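You operate a simulated robot arm through the tools that you are given. There is no shell and no other tool.

You run a simulated robot arm. Do the job below in one go: nothing can be reset, and whatever is moved stays where it is left.

Task
Zero the counter, run a batch of 2, then halt.
Fine: batch dial on 2, start and feed at the white ledge; the other boards stay on the feed belts.

Only the result counts: the job must be done as asked and must still hold three seconds after the hand-in. Knocking over, shifting, dropping, spilling or breaking anything else fails it.

Robot
A 7-joint arm with a fingered hand, fixed in place. Base frame: the origin is on the floor under the middle of its stand, x ahead of it, y to its left, z up. Lengths are in m, angles in rad, forces in N, time in s.
With the tool pointing down near the work surface it reaches from about 0.36 to 0.72 m from the base axis. Its first joint turns from -1.204 to 3.002 rad. Payload 3.4 kg.
The TCP is the grasp point between the finger pads, 0.025 m short of the fingertips. In the tool frame z runs along the fingers and y along their closing line. The gripper opens to 0.088 m; its body begins 0.029 m behind the TCP. The gripper is a hand of 4 fingers: y runs from the thumb to the fingers, the wrist lies at [-0.013, -0.097, -0.162] in the tool frame, and closing takes about 1.5 s.
Orientation is that of the tool frame in the base frame, as a unit quaternion [x, y, z, w]. With the fingers straight down and the wrist toward the robot, the tool's x, y and z point along [0, 1, 0], [1, 0, 0] and [0, 0, -1] of the base frame.

Tools
- The arm moves only by the tool play_rows. Its argument "increments" is one flat list of numbers, 6 for each row, row after row: the shift along the tool's x, y, z in units of 30 mm (1.0 is 30 mm), then the turn, a rotation vector about the tool's x, y, z in units of 6 degrees (1.0 is 6 degrees). In form: [dx, dy, dz, ax, ay, az, dx, dy, dz, ax, ay, az, ...]. A call has 1 to 20 rows; each row shifts and turns the commanded pose from where the row before left it, along the tool's axes as they then stand. "hand" is the finger opening in m, from 0 to 0.088, set as the call begins (left out, the last holds). A call with a number of a shift or a turn outside -1 to 1 is refused whole. Each row takes 0.2 s and may step no farther than 0.05 m and 0.15 rad from the row before; otherwise, or with a gripper value out of range, the whole call is refused. A pose out of reach is approached as far as the arm can. The call stops where the force on the tool passes 40 N (or 10 N more than at its start, if that is more) or the arm is blocked; 0.2 s more then pass. Each finger travels about 0.108 m/s and halts on what it meets, pressing with about 29 N; the grip force reading is that of the motor and also rises with nothing between the fingers. The clock runs only during rows and for 0.2 s after the last one: add rows that do not move to give the fingers time. It gives the time, the measured TCP pose, the force on the tool (base axes), the opening and the grip force at its end, in the units of the frame above (readings bear some noise), with the torque about the TCP (base axes, N m) and any sound that the robot's microphone picked up, and new pictures: "views" is both (left out), scene, wrist or none.
- Cameras (640 x 400 px; columns grow to the right, rows downward): "scene" is fixed at [0.0582, -0.5003, 1.6021]; the picture's right is [0.59, -0.81, 0.00], its down [-0.51, -0.37, -0.78] and it looks along [0.63, 0.45, -0.63] (base axes); focal length 348 px, centre (320, 200). "wrist" rides on the gripper at [0.064, -0.083, -0.098] in the tool frame; the picture's right is [-0.62, 0.37, -0.69], its down [-0.72, -0.63, 0.30] and it looks along [-0.32, 0.68, 0.65] (tool axes); focal length 265 px, centre (320, 200). There is no depth. A picture from a camera that has moved, and an enlarged one, comes with that camera's place and axes in the base frame and with its lens. The place of the scene camera against the robot may be out by one fixed shift of up to 0.012 m in any direction.
- lift_body(by): slides the trunk up (or, below 0, down) by that many m; the arm rides with it, the base frame stays. It gives what a move gives, with no picture.
- move_fingers(index, middle, ring, thumb_bend, thumb_turn): sets how far each is bent, from 0 (flat) to 1 (curled in); at 0.3 the hand is open as for a grip, at 0.7 the pads meet at the TCP. One left out holds its place. A second passes; each finger stops where it meets its share of the squeeze, and holds until it gets a number again. A gripper value or a shape takes the hand back. It gives what a move gives, with no picture; readings hold the bend of each and the force on the fingers (four entries, about 0 where the hand has none), thumb and palm. thumb_turn goes from beside the hand (0) to across from the fingers (1), as for a grip.
- preshape(shape): the hand has 4 fingers and takes this shape, open, in about a second: jaw (thumb against the fingers, like two jaws); tri (thumb and two fingers); tip (a fingertip pinch); poke (one finger out to press); point (the index stretched); flat (the hand flat); cup (the hand cupped); fist (a fist). The gripper value then closes the fingers along that shape, each until it touches; the sizes above hold for jaw. It gives what a move gives, with no picture.
- inspect(camera, box): a new picture of the part [left, top, right, bottom] of that camera's present view, enlarged. It takes no simulated time.
- hand_in(): hands the job in; it is judged then, once.

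Places have to be worked out from the pictures, the camera data and where the tool is seen. Open the gripper and draw the arm clear of the work before you hand the job in, unless the task says otherwise.

The tools are called by a JSON object that holds its "fn" and its "kwargs". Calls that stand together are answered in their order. play_rows: Moves the arm, as the interface text tells. Its arguments: {"type":"object","properties":{"increments":{"type":"array","items":{"type":"number"}},"hand":{"type":"number"},"views":{"type":"string","enum":["both","scene","wrist","none"]}},"required":["increments"]} The other tools are called the same way: lift_body (by) moves the trunk up or down; preshape (shape) gives the hand a shape; move_fingers (index, middle, ring, thumb_bend, thumb_turn) moves the fingers one by one; inspect (camera, box) takes an enlarged picture of a part of a camera's view; hand_in () hands the job in.

At the start:

```text
time: 0.0
eef_pos: [0.3823, 0.0597, 1.1739]
tcp_rot: [0.708, 0.706, 0.002, 0.0]
ft_force: [0.1, -0.2, -0.8]
wrist_torque: [-0.02, -0.01, 0.01]
opening: 0.0876
gripper_force: 0.1
shape: jaw
bend: [0.3, 0.3, 0.3, 0.3, 0.98]
finger forces: [0.1, 0.0, 0.0, 0.0, 0.0, 0.0]
trunk travel left (down, up): [-0.7, 0.14]
```

scene: 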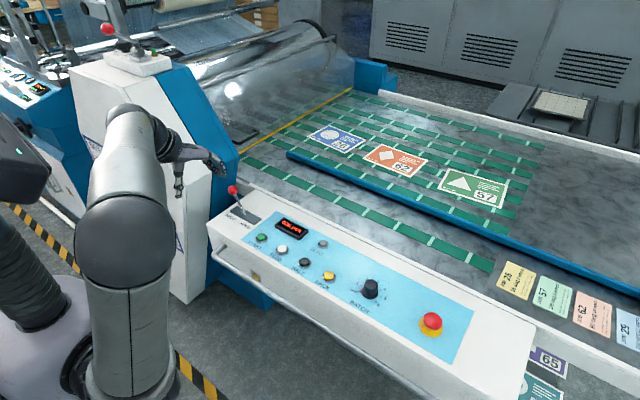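
wrist: 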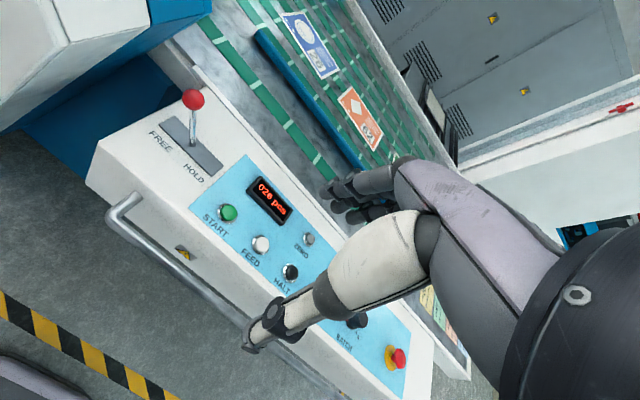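

I'll begin with a close look at the panel and the belt in both cameras before moving anything.

{"fn": "inspect", "kwargs": {"camera": "scene", "box": [200, 170, 480, 345]}}

{"fn": "inspect", "kwargs": {"camera": "wrist", "box": [120, 80, 440, 280]}}

{"fn": "inspect", "kwargs": {"camera": "scene", "box": [220, 80, 540, 280]}}

{"fn": "inspect", "kwargs": {"camera": "scene", "box": [480, 240, 640, 400]}}

```text
2.29 times, centred on (340, 258) of scene
camera zoom: at [0.0582, -0.5003, 1.6021], right [0.59, -0.81, 0.0], down [-0.51, -0.37, -0.78], along [0.63, 0.45, -0.63], focal length 795 px, centre (274, 69)
```

zoom: 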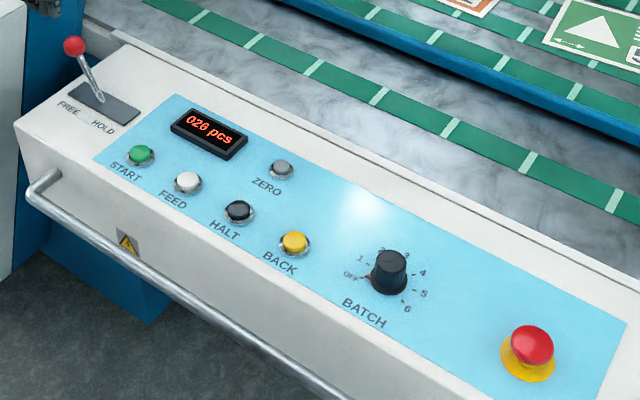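

```text
2.00 times, centred on (280, 180) of wrist
camera zoom: at [0.3003, 0.124, 1.2722], right [0.37, -0.62, 0.69], down [-0.63, -0.71, -0.31], along [0.68, -0.32, -0.65], focal length 531 px, centre (400, 240)
```

zoom: 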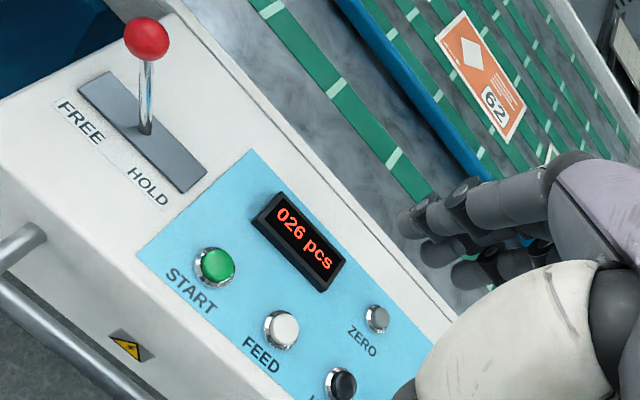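

```text
2.00 times, centred on (380, 180) of scene
camera zoom: at [0.0582, -0.5003, 1.6021], right [0.59, -0.81, 0.0], down [-0.51, -0.37, -0.78], along [0.63, 0.45, -0.63], focal length 696 px, centre (200, 240)
```

zoom: 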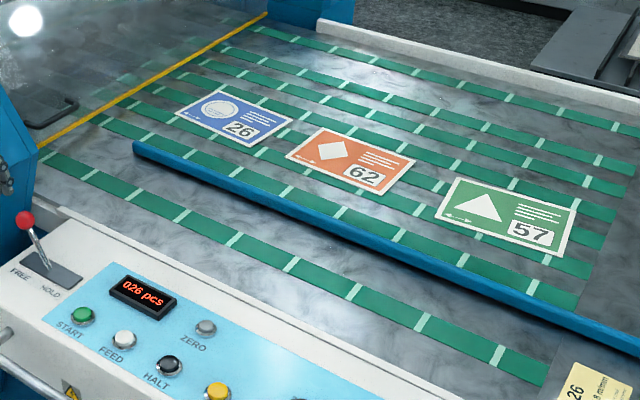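

```text
2.50 times, centred on (560, 320) of scene
camera zoom: at [0.0582, -0.5003, 1.6021], right [0.59, -0.81, 0.0], down [-0.51, -0.37, -0.78], along [0.63, 0.45, -0.63], focal length 869 px, centre (-280, -100)
```

zoom: 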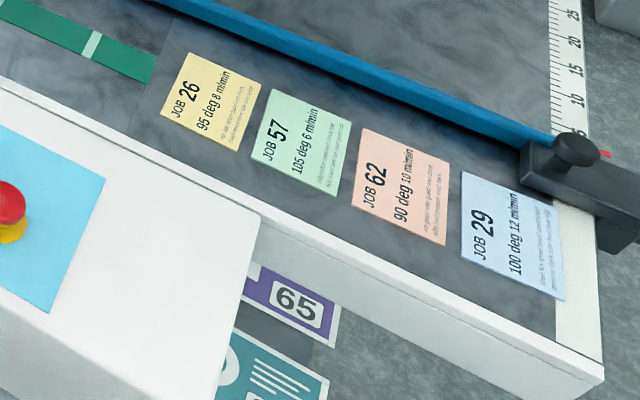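

The panel seems to be a nearly level face at about z 0.86, with START near (0.545, 0.06), FEED, HALT and BACK following along -y, and the BATCH dial near (0.575, -0.285) pointing at OFF. I'll shape the hand for poking while it's still high, and see where the finger ends up.

{"fn": "preshape", "kwargs": {"shape": "poke"}}

{"fn": "inspect", "kwargs": {"camera": "wrist", "box": [0, 0, 640, 400]}}

{"fn": "inspect", "kwargs": {"camera": "scene", "box": [120, 90, 280, 230]}}

```text
time: 0.9
eef_pos: [0.3831, 0.0597, 1.1746]
tcp_rot: [0.708, 0.707, 0.001, 0.0]
ft_force: [-1.0, -0.2, 0.1]
wrist_torque: [0.0, -0.02, -0.01]
opening: 0.0002
gripper_force: 0.0
shape: poke
bend: [0.7, 0.7, 0.99, 1.0, 1.0]
finger forces: [0.0, 0.0, 0.0, 0.0, 0.0, 0.0]
trunk travel left (down, up): [-0.7, 0.14]
```

```text
1.00 times, centred on (320, 200) of wrist (not enlarged: the box is as wide or as high as the picture)
camera zoom: at [0.3003, 0.1239, 1.2723], right [0.37, -0.62, 0.69], down [-0.63, -0.71, -0.31], along [0.68, -0.32, -0.65], focal length 265 px, centre (320, 200)
```

zoom: 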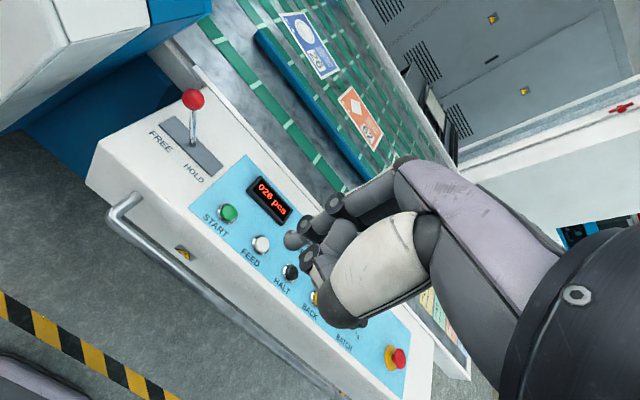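

```text
2.86 times, centred on (200, 160) of scene
camera zoom: at [0.0582, -0.5003, 1.6021], right [0.59, -0.81, 0.0], down [-0.51, -0.37, -0.78], along [0.63, 0.45, -0.63], focal length 994 px, centre (663, 314)
```

zoom: 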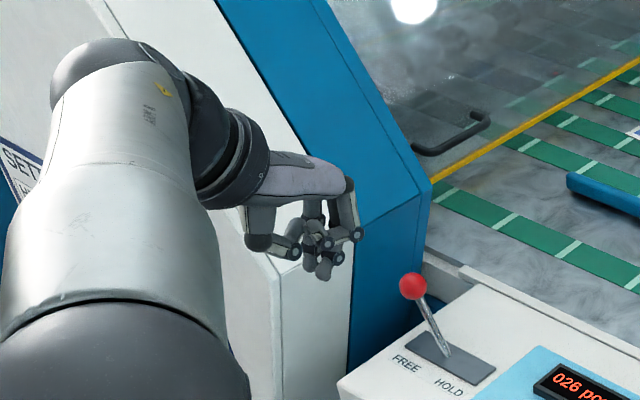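

In poke shape the index and middle are bent to 0.7 and the rest is tucked in. I'll enlarge the fingers in the wrist view to see which tip reaches lowest.

{"fn": "inspect", "kwargs": {"camera": "wrist", "box": [260, 140, 460, 340]}}

{"fn": "inspect", "kwargs": {"camera": "scene", "box": [170, 130, 220, 170]}}

```text
2.00 times, centred on (360, 240) of wrist
camera zoom: at [0.3003, 0.1239, 1.2723], right [0.37, -0.62, 0.69], down [-0.63, -0.71, -0.31], along [0.68, -0.32, -0.65], focal length 531 px, centre (240, 120)
```

zoom: 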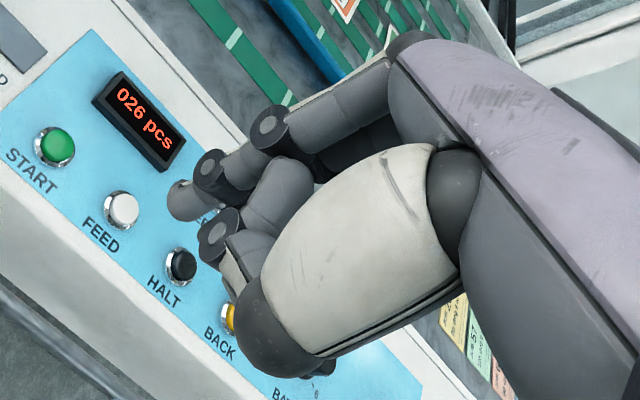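

```text
10.00 times, centred on (195, 150) of scene
camera zoom: at [0.0582, -0.5003, 1.6021], right [0.59, -0.81, 0.0], down [-0.51, -0.37, -0.78], along [0.63, 0.45, -0.63], focal length 3478 px, centre (1570, 700)
```

zoom: 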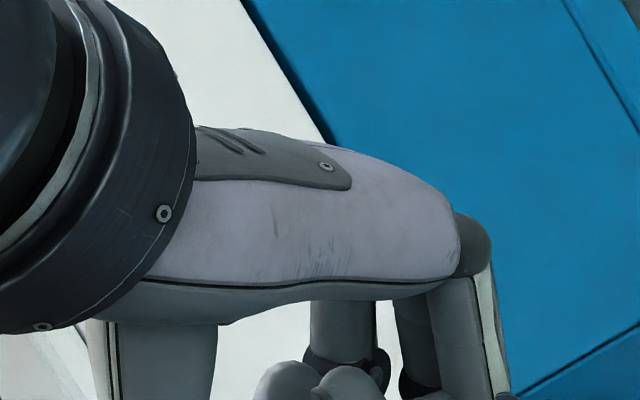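

One fingertip shows near the tool axis, at about tool (0.005, 0, 0.025). I want to check from the scene camera whether the second finger reaches just as low.

{"fn": "inspect", "kwargs": {"camera": "scene", "box": [175, 145, 225, 180]}}

{"fn": "inspect", "kwargs": {"camera": "wrist", "box": [290, 180, 370, 240]}}

```text
11.43 times, centred on (200, 162) of scene
camera zoom: at [0.0582, -0.5003, 1.6021], right [0.59, -0.81, 0.0], down [-0.51, -0.37, -0.78], along [0.63, 0.45, -0.63], focal length 3975 px, centre (1691, 629)
```

zoom: 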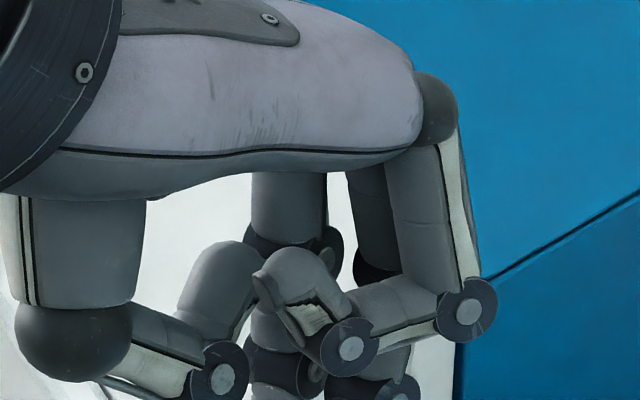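

```text
6.67 times, centred on (330, 210) of wrist
camera zoom: at [0.3003, 0.1239, 1.2723], right [0.37, -0.62, 0.69], down [-0.63, -0.71, -0.31], along [0.68, -0.32, -0.65], focal length 1769 px, centre (253, 133)
```

zoom: 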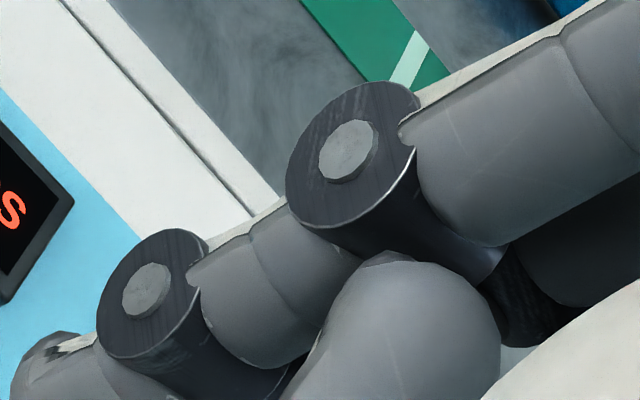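

{"fn": "inspect", "kwargs": {"camera": "scene", "box": [170, 160, 220, 200]}}

{"fn": "inspect", "kwargs": {"camera": "wrist", "box": [270, 190, 350, 250]}}

```text
10.00 times, centred on (195, 180) of scene
camera zoom: at [0.0582, -0.5003, 1.6021], right [0.59, -0.81, 0.0], down [-0.51, -0.37, -0.78], along [0.63, 0.45, -0.63], focal length 3478 px, centre (1570, 400)
```

zoom: 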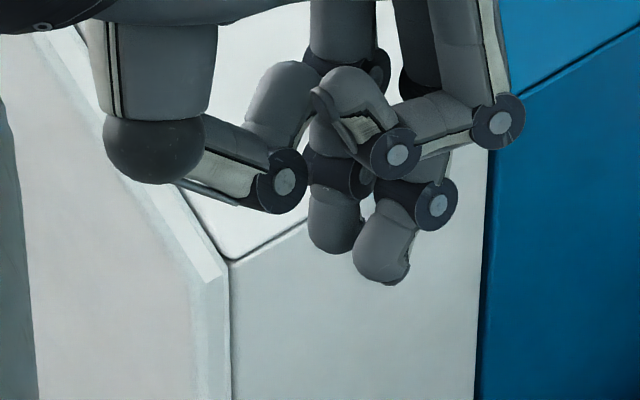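

```text
6.67 times, centred on (310, 220) of wrist
camera zoom: at [0.3003, 0.1239, 1.2723], right [0.37, -0.62, 0.69], down [-0.63, -0.71, -0.31], along [0.68, -0.32, -0.65], focal length 1769 px, centre (387, 67)
```

zoom: 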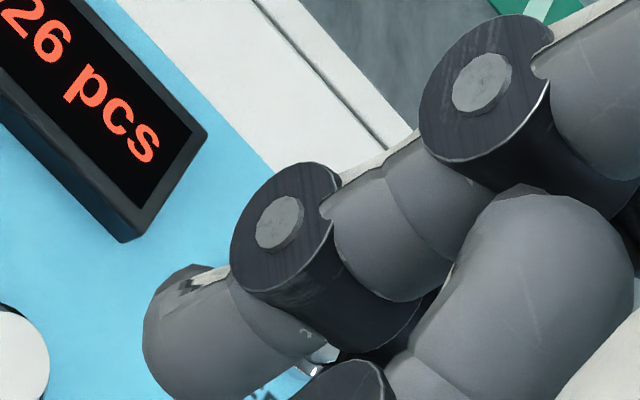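

Two fingertips (index and middle) are out at the same height, straddling the tool axis. I'll bring the hand closer above the panel at a safe height to get a second wrist view for triangulating the buttons.

{"fn": "play_rows", "kwargs": {"increments": [-0.4, 0.447, 0.8, 0, 0, 0, -0.4, 0.447, 0.8, 0, 0, 0, -0.4, 0.447, 0.8, 0, 0, 0, -0.4, 0.447, 0.8, 0, 0, 0, -0.4, 0.447, 0.8, 0, 0, 0, 0, 0, 0, 0, 0, 0, 0, 0, 0, 0, 0, 0], "views": "both"}}

```text
time: 2.5
eef_pos: [0.4473, 0.0014, 1.0529]
tcp_rot: [0.708, 0.706, 0.001, 0.001]
ft_force: [-0.9, 1.1, -0.3]
wrist_torque: [0.02, 0.01, -0.03]
opening: 0.0
gripper_force: 0.0
shape: poke
bend: [0.7, 0.7, 0.99, 1.0, 1.0]
finger forces: [0.0, 0.1, 0.1, 0.1, 0.0, 0.0]
trunk travel left (down, up): [-0.7, 0.14]
camera wrist: at [0.3653, 0.0647, 1.1523], right [0.37, -0.62, 0.69], down [-0.63, -0.71, -0.31], along [0.68, -0.32, -0.65], focal length 265 px, centre (320, 200)
```

scene: 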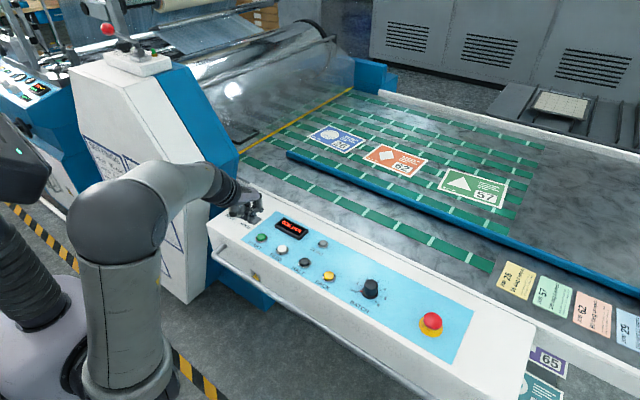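
wrist: 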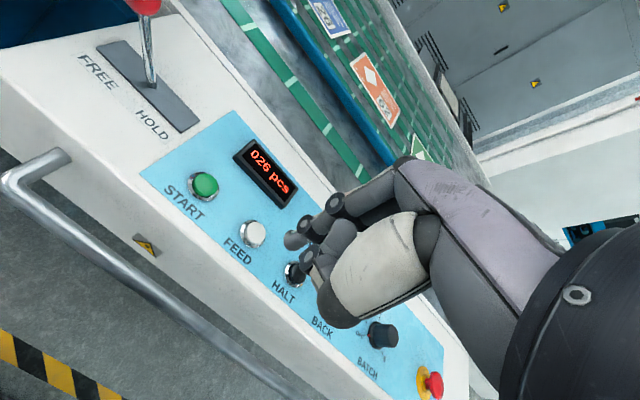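

From the two wrist views START comes out near (0.525, 0.063, 0.88). I'll zoom in on the panel from this pose to get finer pixel positions.

{"fn": "inspect", "kwargs": {"camera": "wrist", "box": [130, 100, 330, 300]}}

{"fn": "inspect", "kwargs": {"camera": "wrist", "box": [300, 260, 480, 400]}}

{"fn": "inspect", "kwargs": {"camera": "scene", "box": [320, 255, 450, 345]}}

```text
2.00 times, centred on (230, 200) of wrist
camera zoom: at [0.3653, 0.0647, 1.1523], right [0.37, -0.62, 0.69], down [-0.63, -0.71, -0.31], along [0.68, -0.32, -0.65], focal length 531 px, centre (500, 200)
```

zoom: 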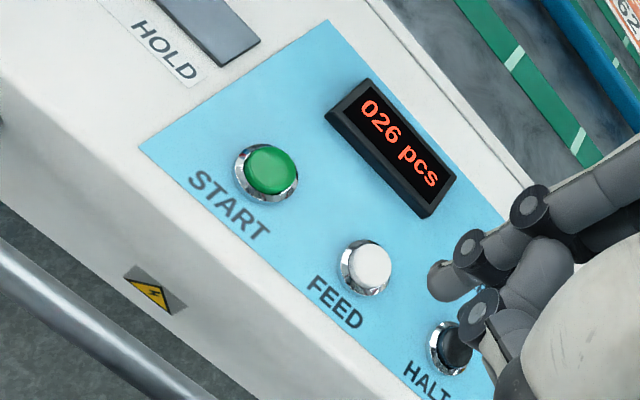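

```text
2.86 times, centred on (390, 330) of wrist
camera zoom: at [0.3653, 0.0647, 1.1523], right [0.37, -0.62, 0.69], down [-0.63, -0.71, -0.31], along [0.68, -0.32, -0.65], focal length 758 px, centre (120, -171)
```

zoom: 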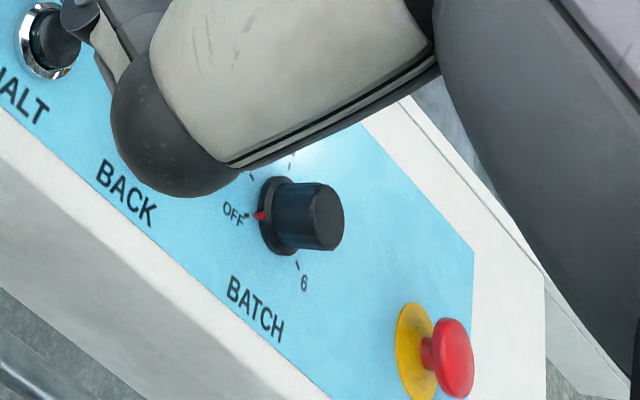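

```text
4.44 times, centred on (385, 300) of scene
camera zoom: at [0.0582, -0.5003, 1.6021], right [0.59, -0.81, 0.0], down [-0.51, -0.37, -0.78], along [0.63, 0.45, -0.63], focal length 1546 px, centre (31, -244)
```

zoom: 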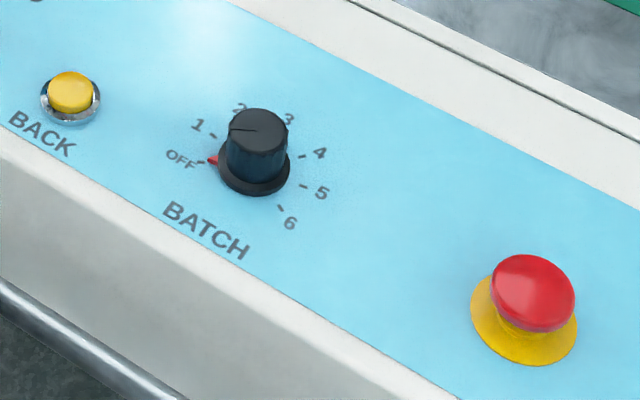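

Refined estimates: START (0.530, 0.062), FEED (0.528, -0.019), HALT (0.528, -0.098), BACK (0.529, -0.178), ZERO (0.616, -0.097), with cap tops near z 0.88. I'll bring the fingertips to about 3.5 cm above ZERO and compare tip against button in both cameras.

{"fn": "play_rows", "kwargs": {"increments": [-0.54, 0.928, 0, 0, 0, 0, -0.54, 0.928, 0, 0, 0, 0, -0.54, 0.928, 0, 0, 0, 0, -0.54, 0.928, 0, 0, 0, 0, -0.54, 0.928, 0, 0, 0, 0, -0.54, 0.928, 0, 0, 0, 0, 0, 0, 0.95, 0, 0, 0, 0, 0, 0.95, 0, 0, 0, 0, 0, 0.95, 0, 0, 0, 0, 0, 0.95, 0, 0, 0, 0, 0, 0, 0, 0, 0, 0, 0, 0, 0, 0, 0], "views": "both"}}

{"fn": "inspect", "kwargs": {"camera": "scene", "box": [260, 200, 380, 290]}}

{"fn": "inspect", "kwargs": {"camera": "wrist", "box": [200, 140, 400, 300]}}

```text
time: 5.1
eef_pos: [0.6175, -0.0985, 0.938]
tcp_rot: [0.708, 0.706, 0.0, -0.001]
ft_force: [-0.2, -0.2, -0.4]
wrist_torque: [-0.02, -0.01, 0.02]
opening: 0.0001
gripper_force: 0.0
shape: poke
bend: [0.7, 0.7, 0.99, 1.0, 1.0]
finger forces: [0.0, 0.0, 0.1, 0.0, 0.0, 0.0]
trunk travel left (down, up): [-0.7, 0.14]
camera wrist: at [0.5342, -0.0343, 1.0371], right [0.37, -0.62, 0.69], down [-0.63, -0.71, -0.31], along [0.68, -0.32, -0.65], focal length 265 px, centre (320, 200)
```

scene: 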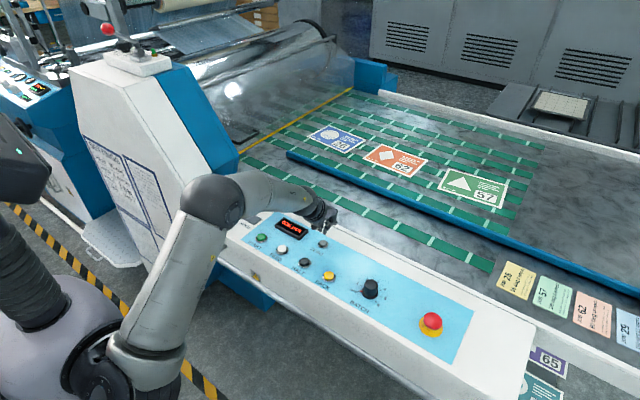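
wrist: 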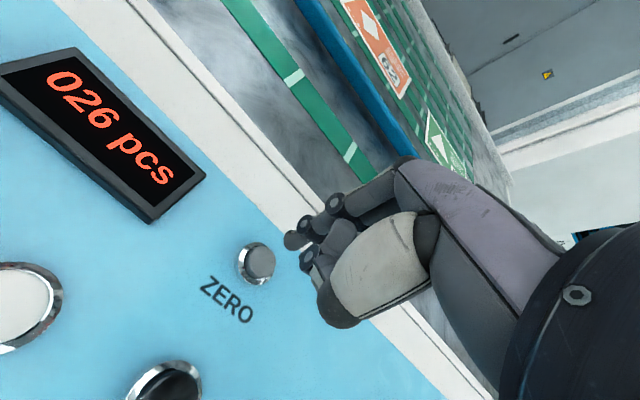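

```text
4.44 times, centred on (320, 245) of scene
camera zoom: at [0.0582, -0.5003, 1.6021], right [0.59, -0.81, 0.0], down [-0.51, -0.37, -0.78], along [0.63, 0.45, -0.63], focal length 1546 px, centre (320, 0)
```

zoom: 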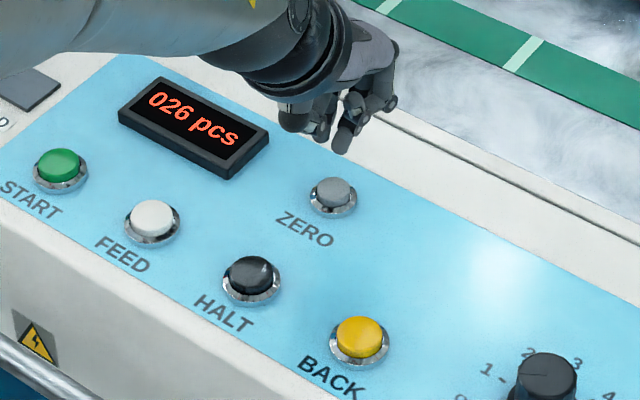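

```text
2.50 times, centred on (300, 220) of wrist
camera zoom: at [0.5342, -0.0343, 1.0371], right [0.37, -0.62, 0.69], down [-0.63, -0.71, -0.31], along [0.68, -0.32, -0.65], focal length 664 px, centre (370, 150)
```

zoom: 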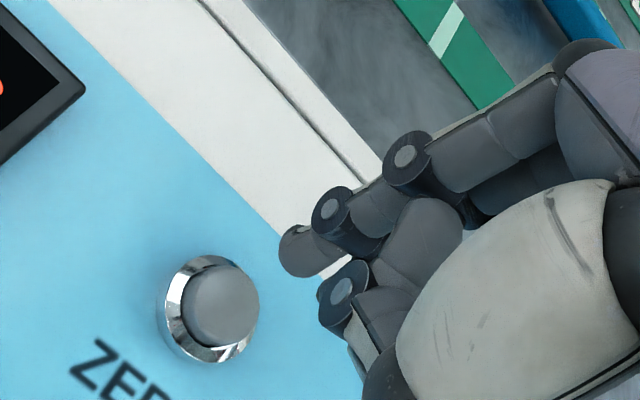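

In the wrist view ZERO's ray passes (0.617, -0.0985) at z 0.878, right under the tool. A tighter scene zoom will show whether the two tips are centred over the cap.

{"fn": "inspect", "kwargs": {"camera": "scene", "box": [300, 215, 348, 251]}}

```text
11.11 times, centred on (324, 233) of scene
camera zoom: at [0.0582, -0.5003, 1.6021], right [0.59, -0.81, 0.0], down [-0.51, -0.37, -0.78], along [0.63, 0.45, -0.63], focal length 3864 px, centre (276, -167)
```

zoom: 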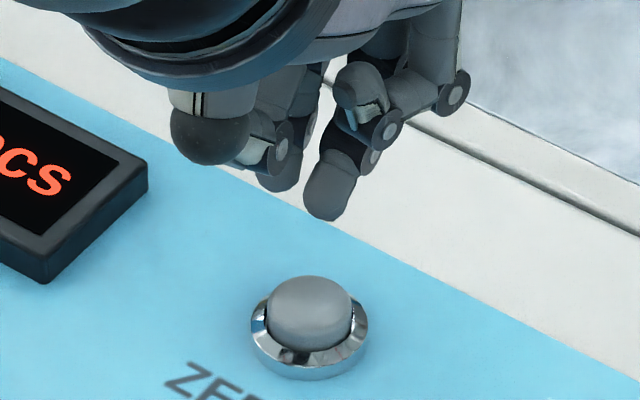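

Tip midpoint looks within about 3 mm of ZERO's centre, with roughly 32 mm to go. I'll descend 25 mm with a 2 mm nudge to -y, then creep.

{"fn": "play_rows", "kwargs": {"increments": [-0.035, 0, 0.3, 0, 0, 0, -0.035, 0, 0.3, 0, 0, 0, 0, 0, 0.23, 0, 0, 0, 0, 0, 0, 0, 0, 0], "views": "both"}}

{"fn": "inspect", "kwargs": {"camera": "scene", "box": [300, 215, 348, 251]}}

```text
time: 6.1
eef_pos: [0.617, -0.0992, 0.9126]
tcp_rot: [0.707, 0.707, 0.002, -0.001]
ft_force: [-0.6, -0.6, -0.2]
wrist_torque: [0.03, -0.03, 0.0]
opening: 0.0
gripper_force: 0.1
shape: poke
bend: [0.7, 0.7, 0.99, 1.0, 1.0]
finger forces: [0.0, 0.0, 0.0, 0.0, 0.1, 0.0]
trunk travel left (down, up): [-0.7, 0.14]
camera wrist: at [0.5341, -0.0353, 1.0127], right [0.37, -0.62, 0.69], down [-0.63, -0.71, -0.31], along [0.68, -0.32, -0.65], focal length 265 px, centre (320, 200)
```

scene: 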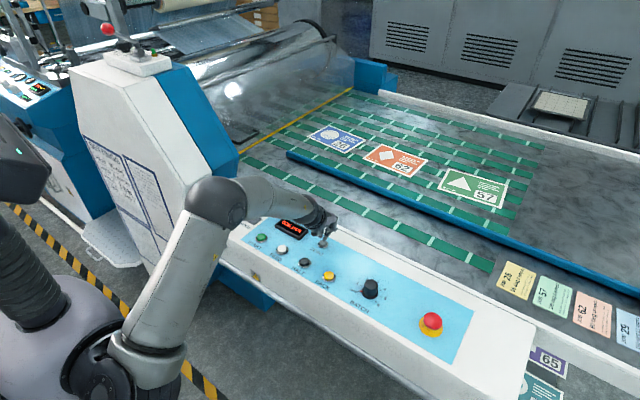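
wrist: 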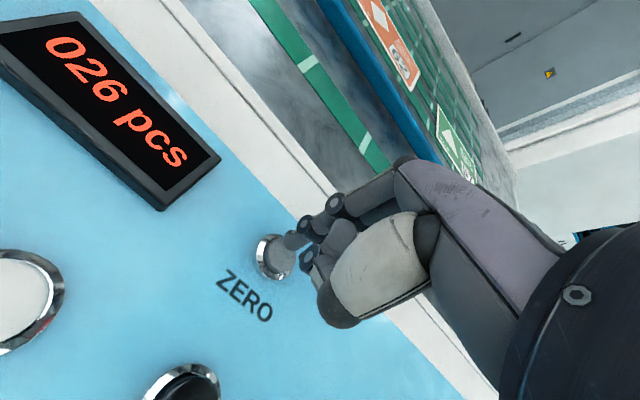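

```text
11.11 times, centred on (324, 233) of scene
camera zoom: at [0.0582, -0.5003, 1.6021], right [0.59, -0.81, 0.0], down [-0.51, -0.37, -0.78], along [0.63, 0.45, -0.63], focal length 3864 px, centre (276, -167)
```

zoom: 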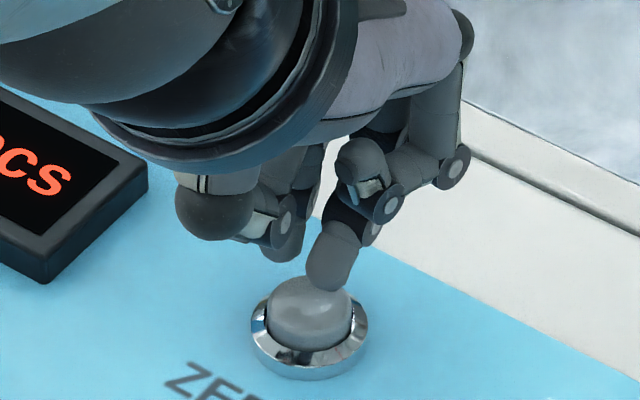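

Tips are now about 8 mm above the cap and both will land on it. I'll creep down in 2 mm steps.

{"fn": "play_rows", "kwargs": {"increments": [-0.05, 0, 0.07, 0, 0, 0, 0, 0, 0.07, 0, 0, 0, 0, 0, 0.07, 0, 0, 0, 0, 0, 0.07, 0, 0, 0, 0, 0, 0.05, 0, 0, 0], "views": "scene"}}

{"fn": "inspect", "kwargs": {"camera": "scene", "box": [270, 205, 350, 265]}}

```text
time: 7.3
eef_pos: [0.617, -0.101, 0.9049]
tcp_rot: [0.707, 0.707, 0.001, 0.0]
ft_force: [0.2, 0.4, -0.2]
wrist_torque: [-0.01, -0.01, 0.01]
opening: 0.0002
gripper_force: 0.0
shape: poke
bend: [0.7, 0.7, 0.99, 1.0, 1.0]
finger forces: [0.0, 0.0, 0.0, 0.0, 0.0, 0.1]
trunk travel left (down, up): [-0.7, 0.14]
```

scene: 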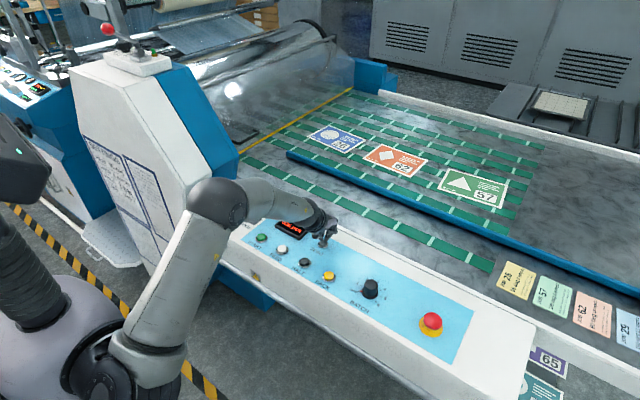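

```text
6.67 times, centred on (310, 235) of scene
camera zoom: at [0.0582, -0.5003, 1.6021], right [0.59, -0.81, 0.0], down [-0.51, -0.37, -0.78], along [0.63, 0.45, -0.63], focal length 2318 px, centre (387, -33)
```

zoom: 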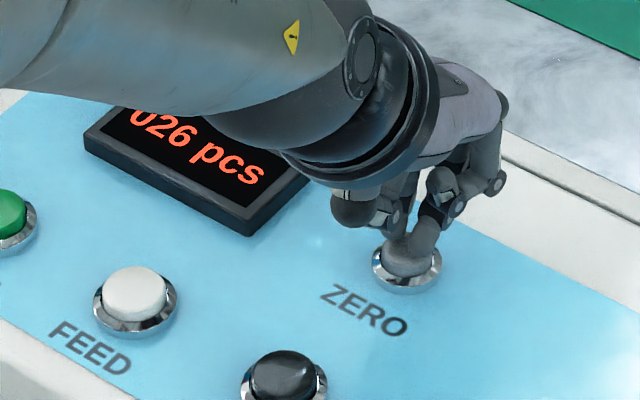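

No contact force yet at TCP z 0.905. I'll keep creeping down.

{"fn": "play_rows", "kwargs": {"increments": [0, 0, 0.06, 0, 0, 0, 0, 0, 0.06, 0, 0, 0, 0, 0, 0.06, 0, 0, 0, 0, 0, 0, 0, 0, 0], "views": "none"}}

{"fn": "inspect", "kwargs": {"camera": "scene", "box": [270, 205, 350, 265]}}

```text
time: 8.3
eef_pos: [0.617, -0.1008, 0.8985]
tcp_rot: [0.709, 0.705, 0.001, 0.0]
ft_force: [0.1, -0.7, 1.5]
wrist_torque: [0.01, 0.02, -0.01]
opening: 0.0
gripper_force: 0.1
shape: poke
bend: [0.7, 0.7, 0.99, 1.0, 1.0]
finger forces: [0.0, 1.5, 0.0, 0.1, 0.1, 0.0]
trunk travel left (down, up): [-0.7, 0.14]
```

```text
6.67 times, centred on (310, 235) of scene
camera zoom: at [0.0582, -0.5003, 1.6021], right [0.59, -0.81, 0.0], down [-0.51, -0.37, -0.78], along [0.63, 0.45, -0.63], focal length 2318 px, centre (387, -33)
```

zoom: 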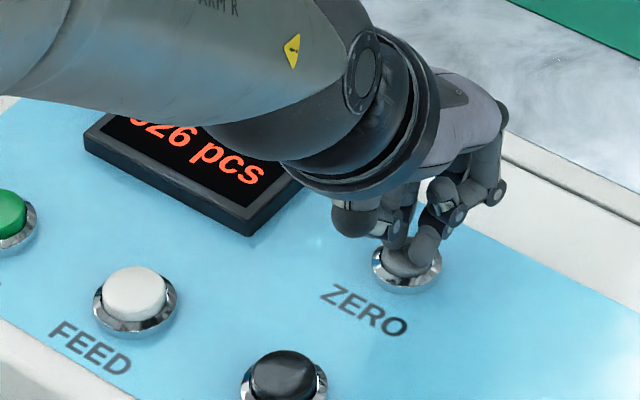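

The middle finger has touched (1.5 N) with TCP z at 0.8985. I'll push a few more millimetres.

{"fn": "play_rows", "kwargs": {"increments": [0, 0, 0.06, 0, 0, 0, 0, 0, 0.06, 0, 0, 0, 0, 0, 0, 0, 0, 0], "views": "none"}}

{"fn": "inspect", "kwargs": {"camera": "scene", "box": [270, 205, 350, 265]}}

```text
time: 9.1
eef_pos: [0.6162, -0.101, 0.8965]
tcp_rot: [0.708, 0.706, 0.002, 0.001]
ft_force: [1.8, -1.0, 7.8]
wrist_torque: [-0.05, -0.03, -0.02]
opening: 0.0001
gripper_force: 0.0
shape: poke
bend: [0.7, 0.7, 0.99, 1.0, 1.0]
finger forces: [0.3, 7.3, 0.1, 0.1, 0.1, 0.1]
trunk travel left (down, up): [-0.7, 0.14]
heard: click
```

```text
6.67 times, centred on (310, 235) of scene
camera zoom: at [0.0582, -0.5003, 1.6021], right [0.59, -0.81, 0.0], down [-0.51, -0.37, -0.78], along [0.63, 0.45, -0.63], focal length 2318 px, centre (387, -33)
```

zoom: 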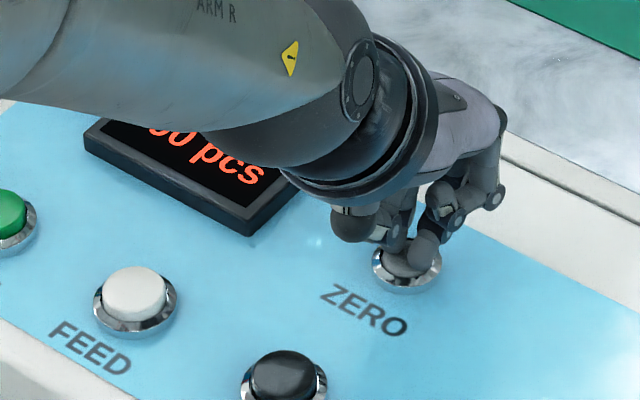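

There was a click and the display now reads 00 pcs, so ZERO is done. I'll raise the hand, carry it over the dial (about 0.553, -0.287), and turn it 40° the other way in preparation for an 80° clockwise twist.

{"fn": "play_rows", "kwargs": {"increments": [0, 0, -0.5, 0, 0, 0, 0, 0, -1, 0, 0, 0, 0, 0, -1, 0, 0, 0, 0, 0, -1, 0, 0, 0, 0, 0, -1, 0, 0, 0, -0.886, -0.3, 0, 0, 0, 0, -0.886, -0.3, 0, 0, 0, 0, -0.886, -0.3, 0, 0, 0, 0, -0.886, -0.3, 0, 0, 0, 0, -0.886, -0.3, 0, 0, 0, 0, -0.886, -0.3, 0, 0, 0, 0, -0.886, -0.3, 0, 0, 0, 0, 0, 0, 0, 0, 0, -0.952, 0, 0, 0, 0, 0, -0.952, 0, 0, 0, 0, 0, -0.952, 0, 0, 0, 0, 0, -0.952, 0, 0, 0, 0, 0, -0.952, 0, 0, 0, 0, 0, -0.952, 0, 0, 0, 0, 0, -0.952, 0, 0, 0, 0, 0, 0], "views": "both"}}

{"fn": "preshape", "kwargs": {"shape": "jaw"}}

{"fn": "inspect", "kwargs": {"camera": "wrist", "box": [0, 0, 640, 400]}}

{"fn": "inspect", "kwargs": {"camera": "scene", "box": [250, 205, 450, 345]}}

```text
time: 13.3
eef_pos: [0.5531, -0.2869, 1.0299]
tcp_rot: [0.423, 0.906, 0.001, 0.0]
ft_force: [0.9, -0.2, -0.8]
wrist_torque: [0.01, 0.0, 0.0]
opening: 0.0001
gripper_force: 0.0
shape: poke
bend: [0.7, 0.7, 0.99, 1.0, 1.0]
finger forces: [0.0, 0.0, 0.0, 0.0, 0.1, 0.1]
trunk travel left (down, up): [-0.7, 0.14]
camera wrist: at [0.4489, -0.2919, 1.1296], right [0.68, -0.24, 0.69], down [-0.02, -0.95, -0.31], along [0.73, 0.19, -0.65], focal length 265 px, centre (320, 200)
```

scene: 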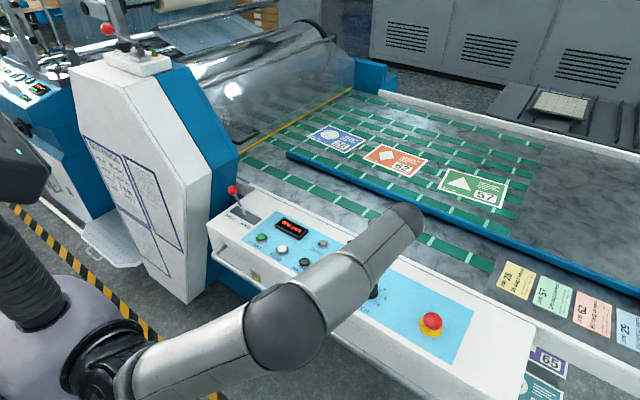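
wrist: 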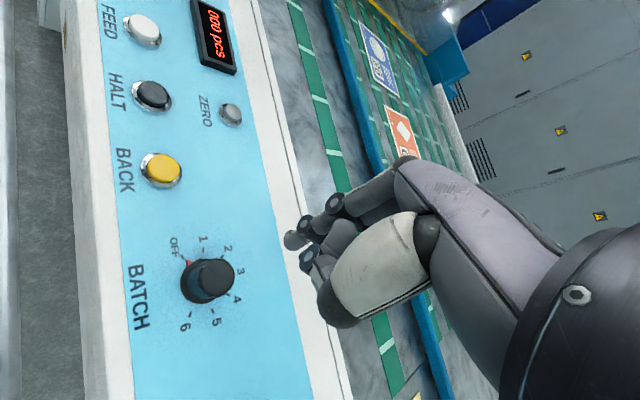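

```text
time: 14.2
eef_pos: [0.5537, -0.2878, 1.0306]
tcp_rot: [0.423, 0.906, 0.001, 0.001]
ft_force: [0.2, -0.6, -0.1]
wrist_torque: [-0.03, -0.01, 0.02]
opening: 0.0877
gripper_force: 0.0
shape: jaw
bend: [0.3, 0.3, 0.3, 0.3, 0.98]
finger forces: [0.0, 0.0, 0.0, 0.1, 0.0, 0.0]
trunk travel left (down, up): [-0.7, 0.14]
```

```text
1.00 times, centred on (320, 200) of wrist (not enlarged: the box is as wide or as high as the picture)
camera zoom: at [0.449, -0.2918, 1.1295], right [0.68, -0.24, 0.69], down [-0.02, -0.95, -0.31], along [0.73, 0.19, -0.65], focal length 265 px, centre (320, 200)
```

zoom: 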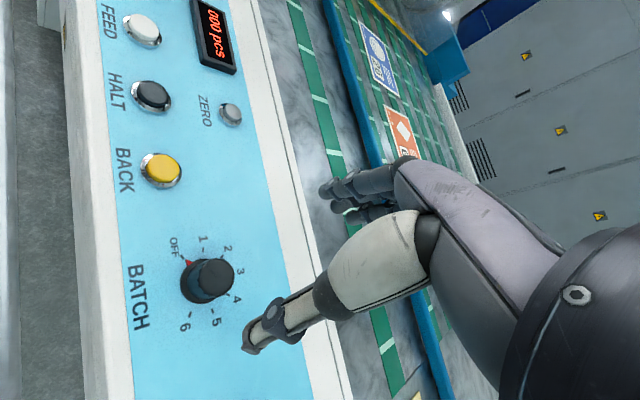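

```text
2.86 times, centred on (350, 275) of scene
camera zoom: at [0.0582, -0.5003, 1.6021], right [0.59, -0.81, 0.0], down [-0.51, -0.37, -0.78], along [0.63, 0.45, -0.63], focal length 994 px, centre (234, -14)
```

zoom: 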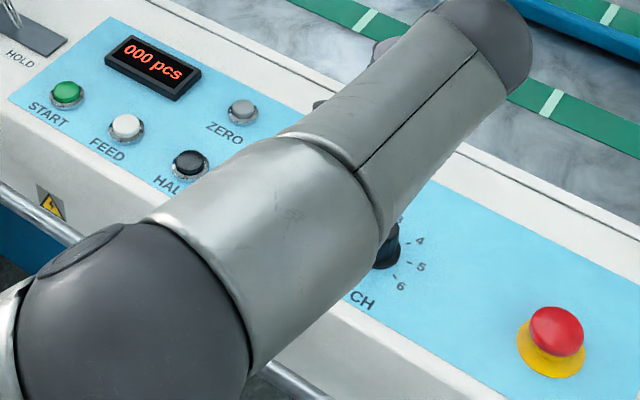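

The counter reads 000 and this view shows the whole dial scale clearly. I'll zoom in on the dial to read the tick angles and locate its centre.

{"fn": "inspect", "kwargs": {"camera": "wrist", "box": [150, 220, 270, 340]}}

```text
3.33 times, centred on (210, 280) of wrist
camera zoom: at [0.449, -0.2918, 1.1295], right [0.68, -0.24, 0.69], down [-0.02, -0.95, -0.31], along [0.73, 0.19, -0.65], focal length 885 px, centre (687, -67)
```

zoom: 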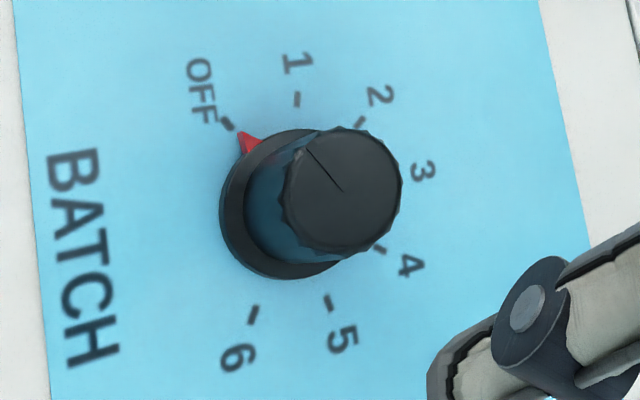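

Ticks come out at 40° steps (OFF at -120°, 2 at -40°), so I need 80° clockwise. The dial axis is about (0.556, -0.2905), knob top about z 0.894, diameter about 34 mm. I'll take the tri shape, centre over the knob, narrow the fingers, and check from above.

{"fn": "preshape", "kwargs": {"shape": "tri"}}

{"fn": "play_rows", "kwargs": {"increments": [-0.11, -0.01, 0.9, 0, 0, 0, 0, 0, 0.9, 0, 0, 0, 0, 0, 0, 0, 0, 0, 0, 0, 0, 0, 0, 0], "hand": 0.06, "views": "both"}}

{"fn": "inspect", "kwargs": {"camera": "wrist", "box": [150, 160, 390, 360]}}

```text
time: 15.1
eef_pos: [0.5533, -0.2879, 1.0315]
tcp_rot: [0.423, 0.906, 0.001, 0.0]
ft_force: [0.2, -0.2, 0.5]
wrist_torque: [-0.02, -0.01, -0.04]
opening: 0.0879
gripper_force: 0.0
shape: tri
bend: [0.3, 0.3, 0.99, 0.3, 0.98]
finger forces: [0.0, 0.1, 0.0, 0.1, 0.0, 0.0]
trunk travel left (down, up): [-0.7, 0.14]
```

```text
time: 16.1
eef_pos: [0.5551, -0.2885, 0.9765]
tcp_rot: [0.424, 0.906, 0.002, 0.0]
ft_force: [0.2, -1.1, 0.3]
wrist_torque: [-0.03, 0.0, 0.01]
opening: 0.0603
gripper_force: 0.0
shape: tri
bend: [0.73, 0.37, 0.99, 0.59, 0.99]
finger forces: [0.0, 0.1, 0.0, 0.0, 0.1, 0.0]
trunk travel left (down, up): [-0.7, 0.14]
camera wrist: at [0.4511, -0.2937, 1.0748], right [0.68, -0.24, 0.69], down [-0.02, -0.95, -0.31], along [0.73, 0.19, -0.65], focal length 265 px, centre (320, 200)
```

scene: 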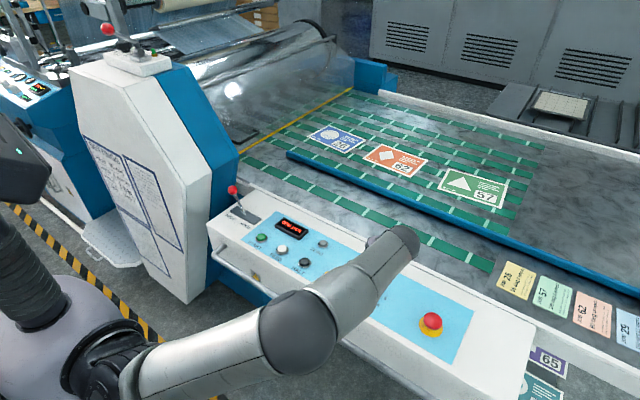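
wrist: 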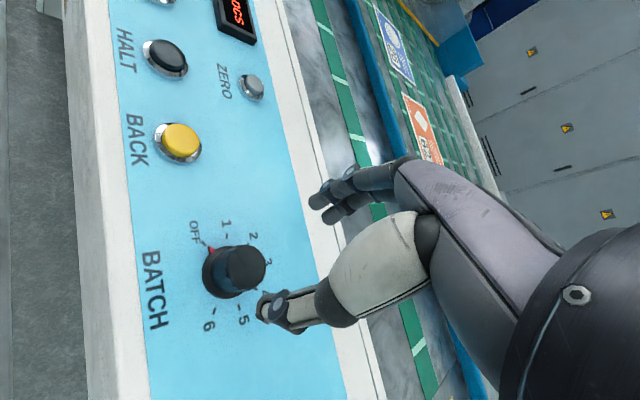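

```text
2.00 times, centred on (270, 260) of wrist
camera zoom: at [0.4511, -0.2937, 1.0748], right [0.68, -0.24, 0.69], down [-0.02, -0.95, -0.31], along [0.73, 0.19, -0.65], focal length 531 px, centre (420, 80)
```

zoom: 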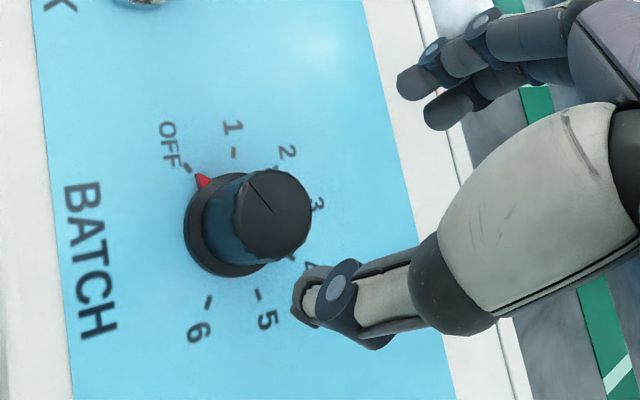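

Fingertips sit about 25 mm below the TCP even when open, and the knob axis rechecks as (0.5565, -0.2908). I'll descend to TCP z about 0.905 with a 2 mm shift and look again before closing.

{"fn": "play_rows", "kwargs": {"increments": [-0.06, 0, 0.6, 0, 0, 0, 0, 0, 0.6, 0, 0, 0, 0, 0, 0.6, 0, 0, 0, 0, 0, 0.6, 0, 0, 0, 0, 0, 0, 0, 0, 0], "views": "wrist"}}

{"fn": "inspect", "kwargs": {"camera": "wrist", "box": [180, 130, 400, 330]}}

{"fn": "inspect", "kwargs": {"camera": "scene", "box": [330, 230, 450, 320]}}

```text
time: 17.3
eef_pos: [0.5571, -0.2898, 0.9035]
tcp_rot: [0.424, 0.906, 0.001, 0.001]
ft_force: [-0.1, 1.3, -0.2]
wrist_torque: [-0.01, 0.01, 0.03]
opening: 0.0604
gripper_force: 0.1
shape: tri
bend: [0.73, 0.37, 0.99, 0.59, 0.99]
finger forces: [0.0, 0.1, 0.0, 0.0, 0.0, 0.1]
trunk travel left (down, up): [-0.7, 0.14]
camera wrist: at [0.4533, -0.294, 1.0032], right [0.68, -0.24, 0.69], down [-0.02, -0.95, -0.31], along [0.73, 0.19, -0.65], focal length 265 px, centre (320, 200)
```

wrist: 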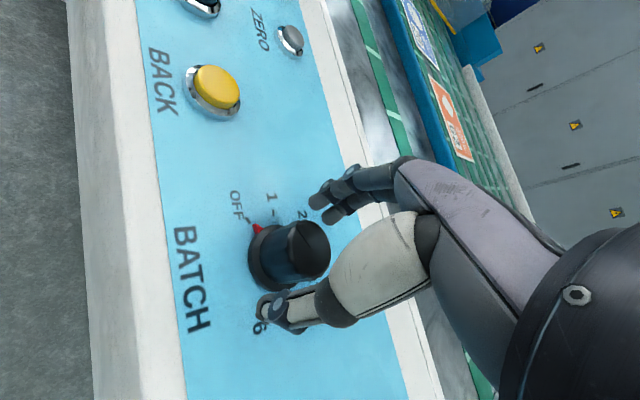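

```text
2.00 times, centred on (290, 230) of wrist
camera zoom: at [0.4533, -0.294, 1.0032], right [0.68, -0.24, 0.69], down [-0.02, -0.95, -0.31], along [0.73, 0.19, -0.65], focal length 531 px, centre (380, 140)
```

zoom: 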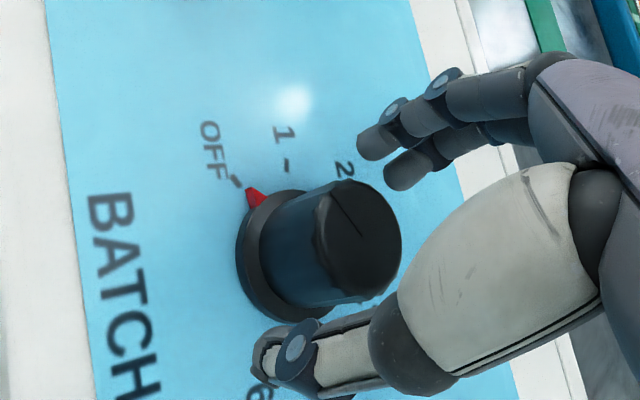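

```text
4.44 times, centred on (390, 275) of scene
camera zoom: at [0.0582, -0.5003, 1.6021], right [0.59, -0.81, 0.0], down [-0.51, -0.37, -0.78], along [0.63, 0.45, -0.63], focal length 1546 px, centre (9, -133)
```

zoom: 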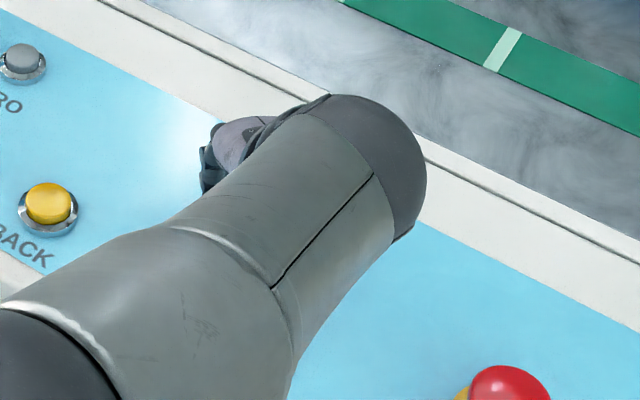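

Thumb and two fingers stand on either side of the knob. I'll make a small centring correction, go down 4 mm more, and close gently onto it.

{"fn": "play_rows", "kwargs": {"increments": [-0.02, -0.05, 0.13, 0, 0, 0, 0, 0, 0, 0, 0, 0], "views": "none"}}

{"fn": "play_rows", "kwargs": {"increments": [0, 0, 0, 0, 0, 0, 0, 0, 0, 0, 0, 0, 0, 0, 0, 0, 0, 0, 0, 0, 0, 0, 0, 0, 0, 0, 0, 0, 0, 0, 0, 0, 0, 0, 0, 0], "hand": 0.02, "views": "wrist"}}

{"fn": "inspect", "kwargs": {"camera": "wrist", "box": [180, 130, 400, 330]}}

```text
time: 17.9
eef_pos: [0.5586, -0.2924, 0.8999]
tcp_rot: [0.423, 0.906, 0.001, 0.0]
ft_force: [-1.2, 0.8, 0.0]
wrist_torque: [0.03, 0.01, -0.02]
opening: 0.0604
gripper_force: 0.0
shape: tri
bend: [0.73, 0.37, 0.99, 0.59, 0.99]
finger forces: [0.1, 0.0, 0.0, 0.0, 0.0, 0.0]
trunk travel left (down, up): [-0.7, 0.14]
```

```text
time: 19.3
eef_pos: [0.5578, -0.2918, 0.9009]
tcp_rot: [0.424, 0.906, 0.001, 0.0]
ft_force: [0.6, -0.9, -1.3]
wrist_torque: [0.01, -0.04, 0.01]
opening: 0.0251
gripper_force: 28.4
shape: tri
bend: [0.74, 0.57, 1.0, 0.74, 1.0]
finger forces: [13.0, 12.0, 0.0, 0.1, 25.0, 0.0]
trunk travel left (down, up): [-0.7, 0.14]
camera wrist: at [0.4531, -0.2969, 0.9985], right [0.68, -0.24, 0.69], down [-0.02, -0.95, -0.31], along [0.73, 0.19, -0.65], focal length 265 px, centre (320, 200)
```

wrist: 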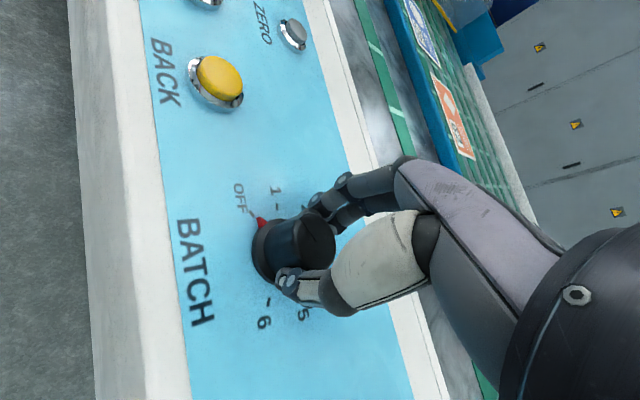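

```text
2.00 times, centred on (290, 230) of wrist
camera zoom: at [0.4531, -0.2969, 0.9985], right [0.68, -0.24, 0.69], down [-0.02, -0.95, -0.31], along [0.73, 0.19, -0.65], focal length 531 px, centre (380, 140)
```

zoom: 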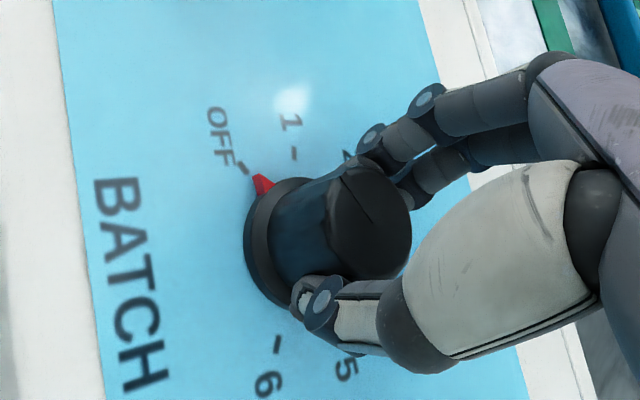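

Grip is firm on the knob (13, 12 and 25 N) and the pointer is still at OFF. Now I'll turn clockwise 40° as a first half and check the pointer.

{"fn": "play_rows", "kwargs": {"increments": [0, 0, 0, 0, 0, 0.667, 0, 0, 0, 0, 0, 0.667, 0, 0, 0, 0, 0, 0.667, 0, 0, 0, 0, 0, 0.667, 0, 0, 0, 0, 0, 0.667, 0, 0, 0, 0, 0, 0.667, 0, 0, 0, 0, 0, 0.667, 0, 0, 0, 0, 0, 0.667, 0, 0, 0, 0, 0, 0.667, 0, 0, 0, 0, 0, 0.667, 0, 0, 0, 0, 0, 0], "views": "wrist"}}

{"fn": "inspect", "kwargs": {"camera": "wrist", "box": [180, 130, 400, 330]}}

```text
time: 21.7
eef_pos: [0.5565, -0.2929, 0.9002]
tcp_rot: [0.708, 0.707, 0.0, 0.0]
ft_force: [-4.1, -1.1, -4.4]
wrist_torque: [-0.06, 0.02, -0.04]
opening: 0.0245
gripper_force: 29.0
shape: tri
bend: [0.74, 0.57, 1.0, 0.74, 1.0]
finger forces: [12.6, 12.0, 0.0, 0.0, 27.5, 0.1]
trunk travel left (down, up): [-0.7, 0.14]
camera wrist: at [0.4735, -0.2288, 0.9989], right [0.37, -0.62, 0.69], down [-0.63, -0.71, -0.31], along [0.68, -0.33, -0.65], focal length 265 px, centre (320, 200)
```

wrist: 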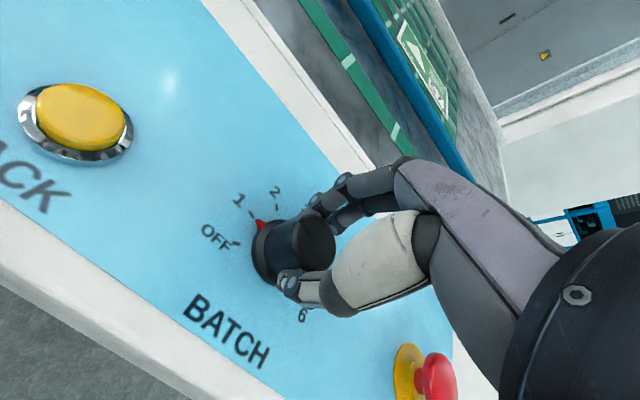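

```text
2.00 times, centred on (290, 230) of wrist
camera zoom: at [0.4735, -0.2288, 0.9989], right [0.37, -0.62, 0.69], down [-0.63, -0.71, -0.31], along [0.68, -0.33, -0.65], focal length 531 px, centre (380, 140)
```

zoom: 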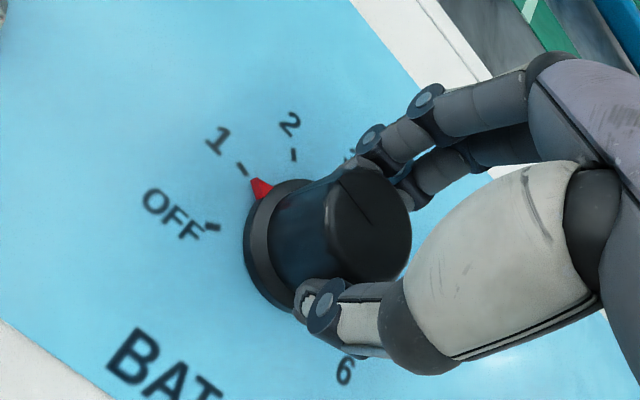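

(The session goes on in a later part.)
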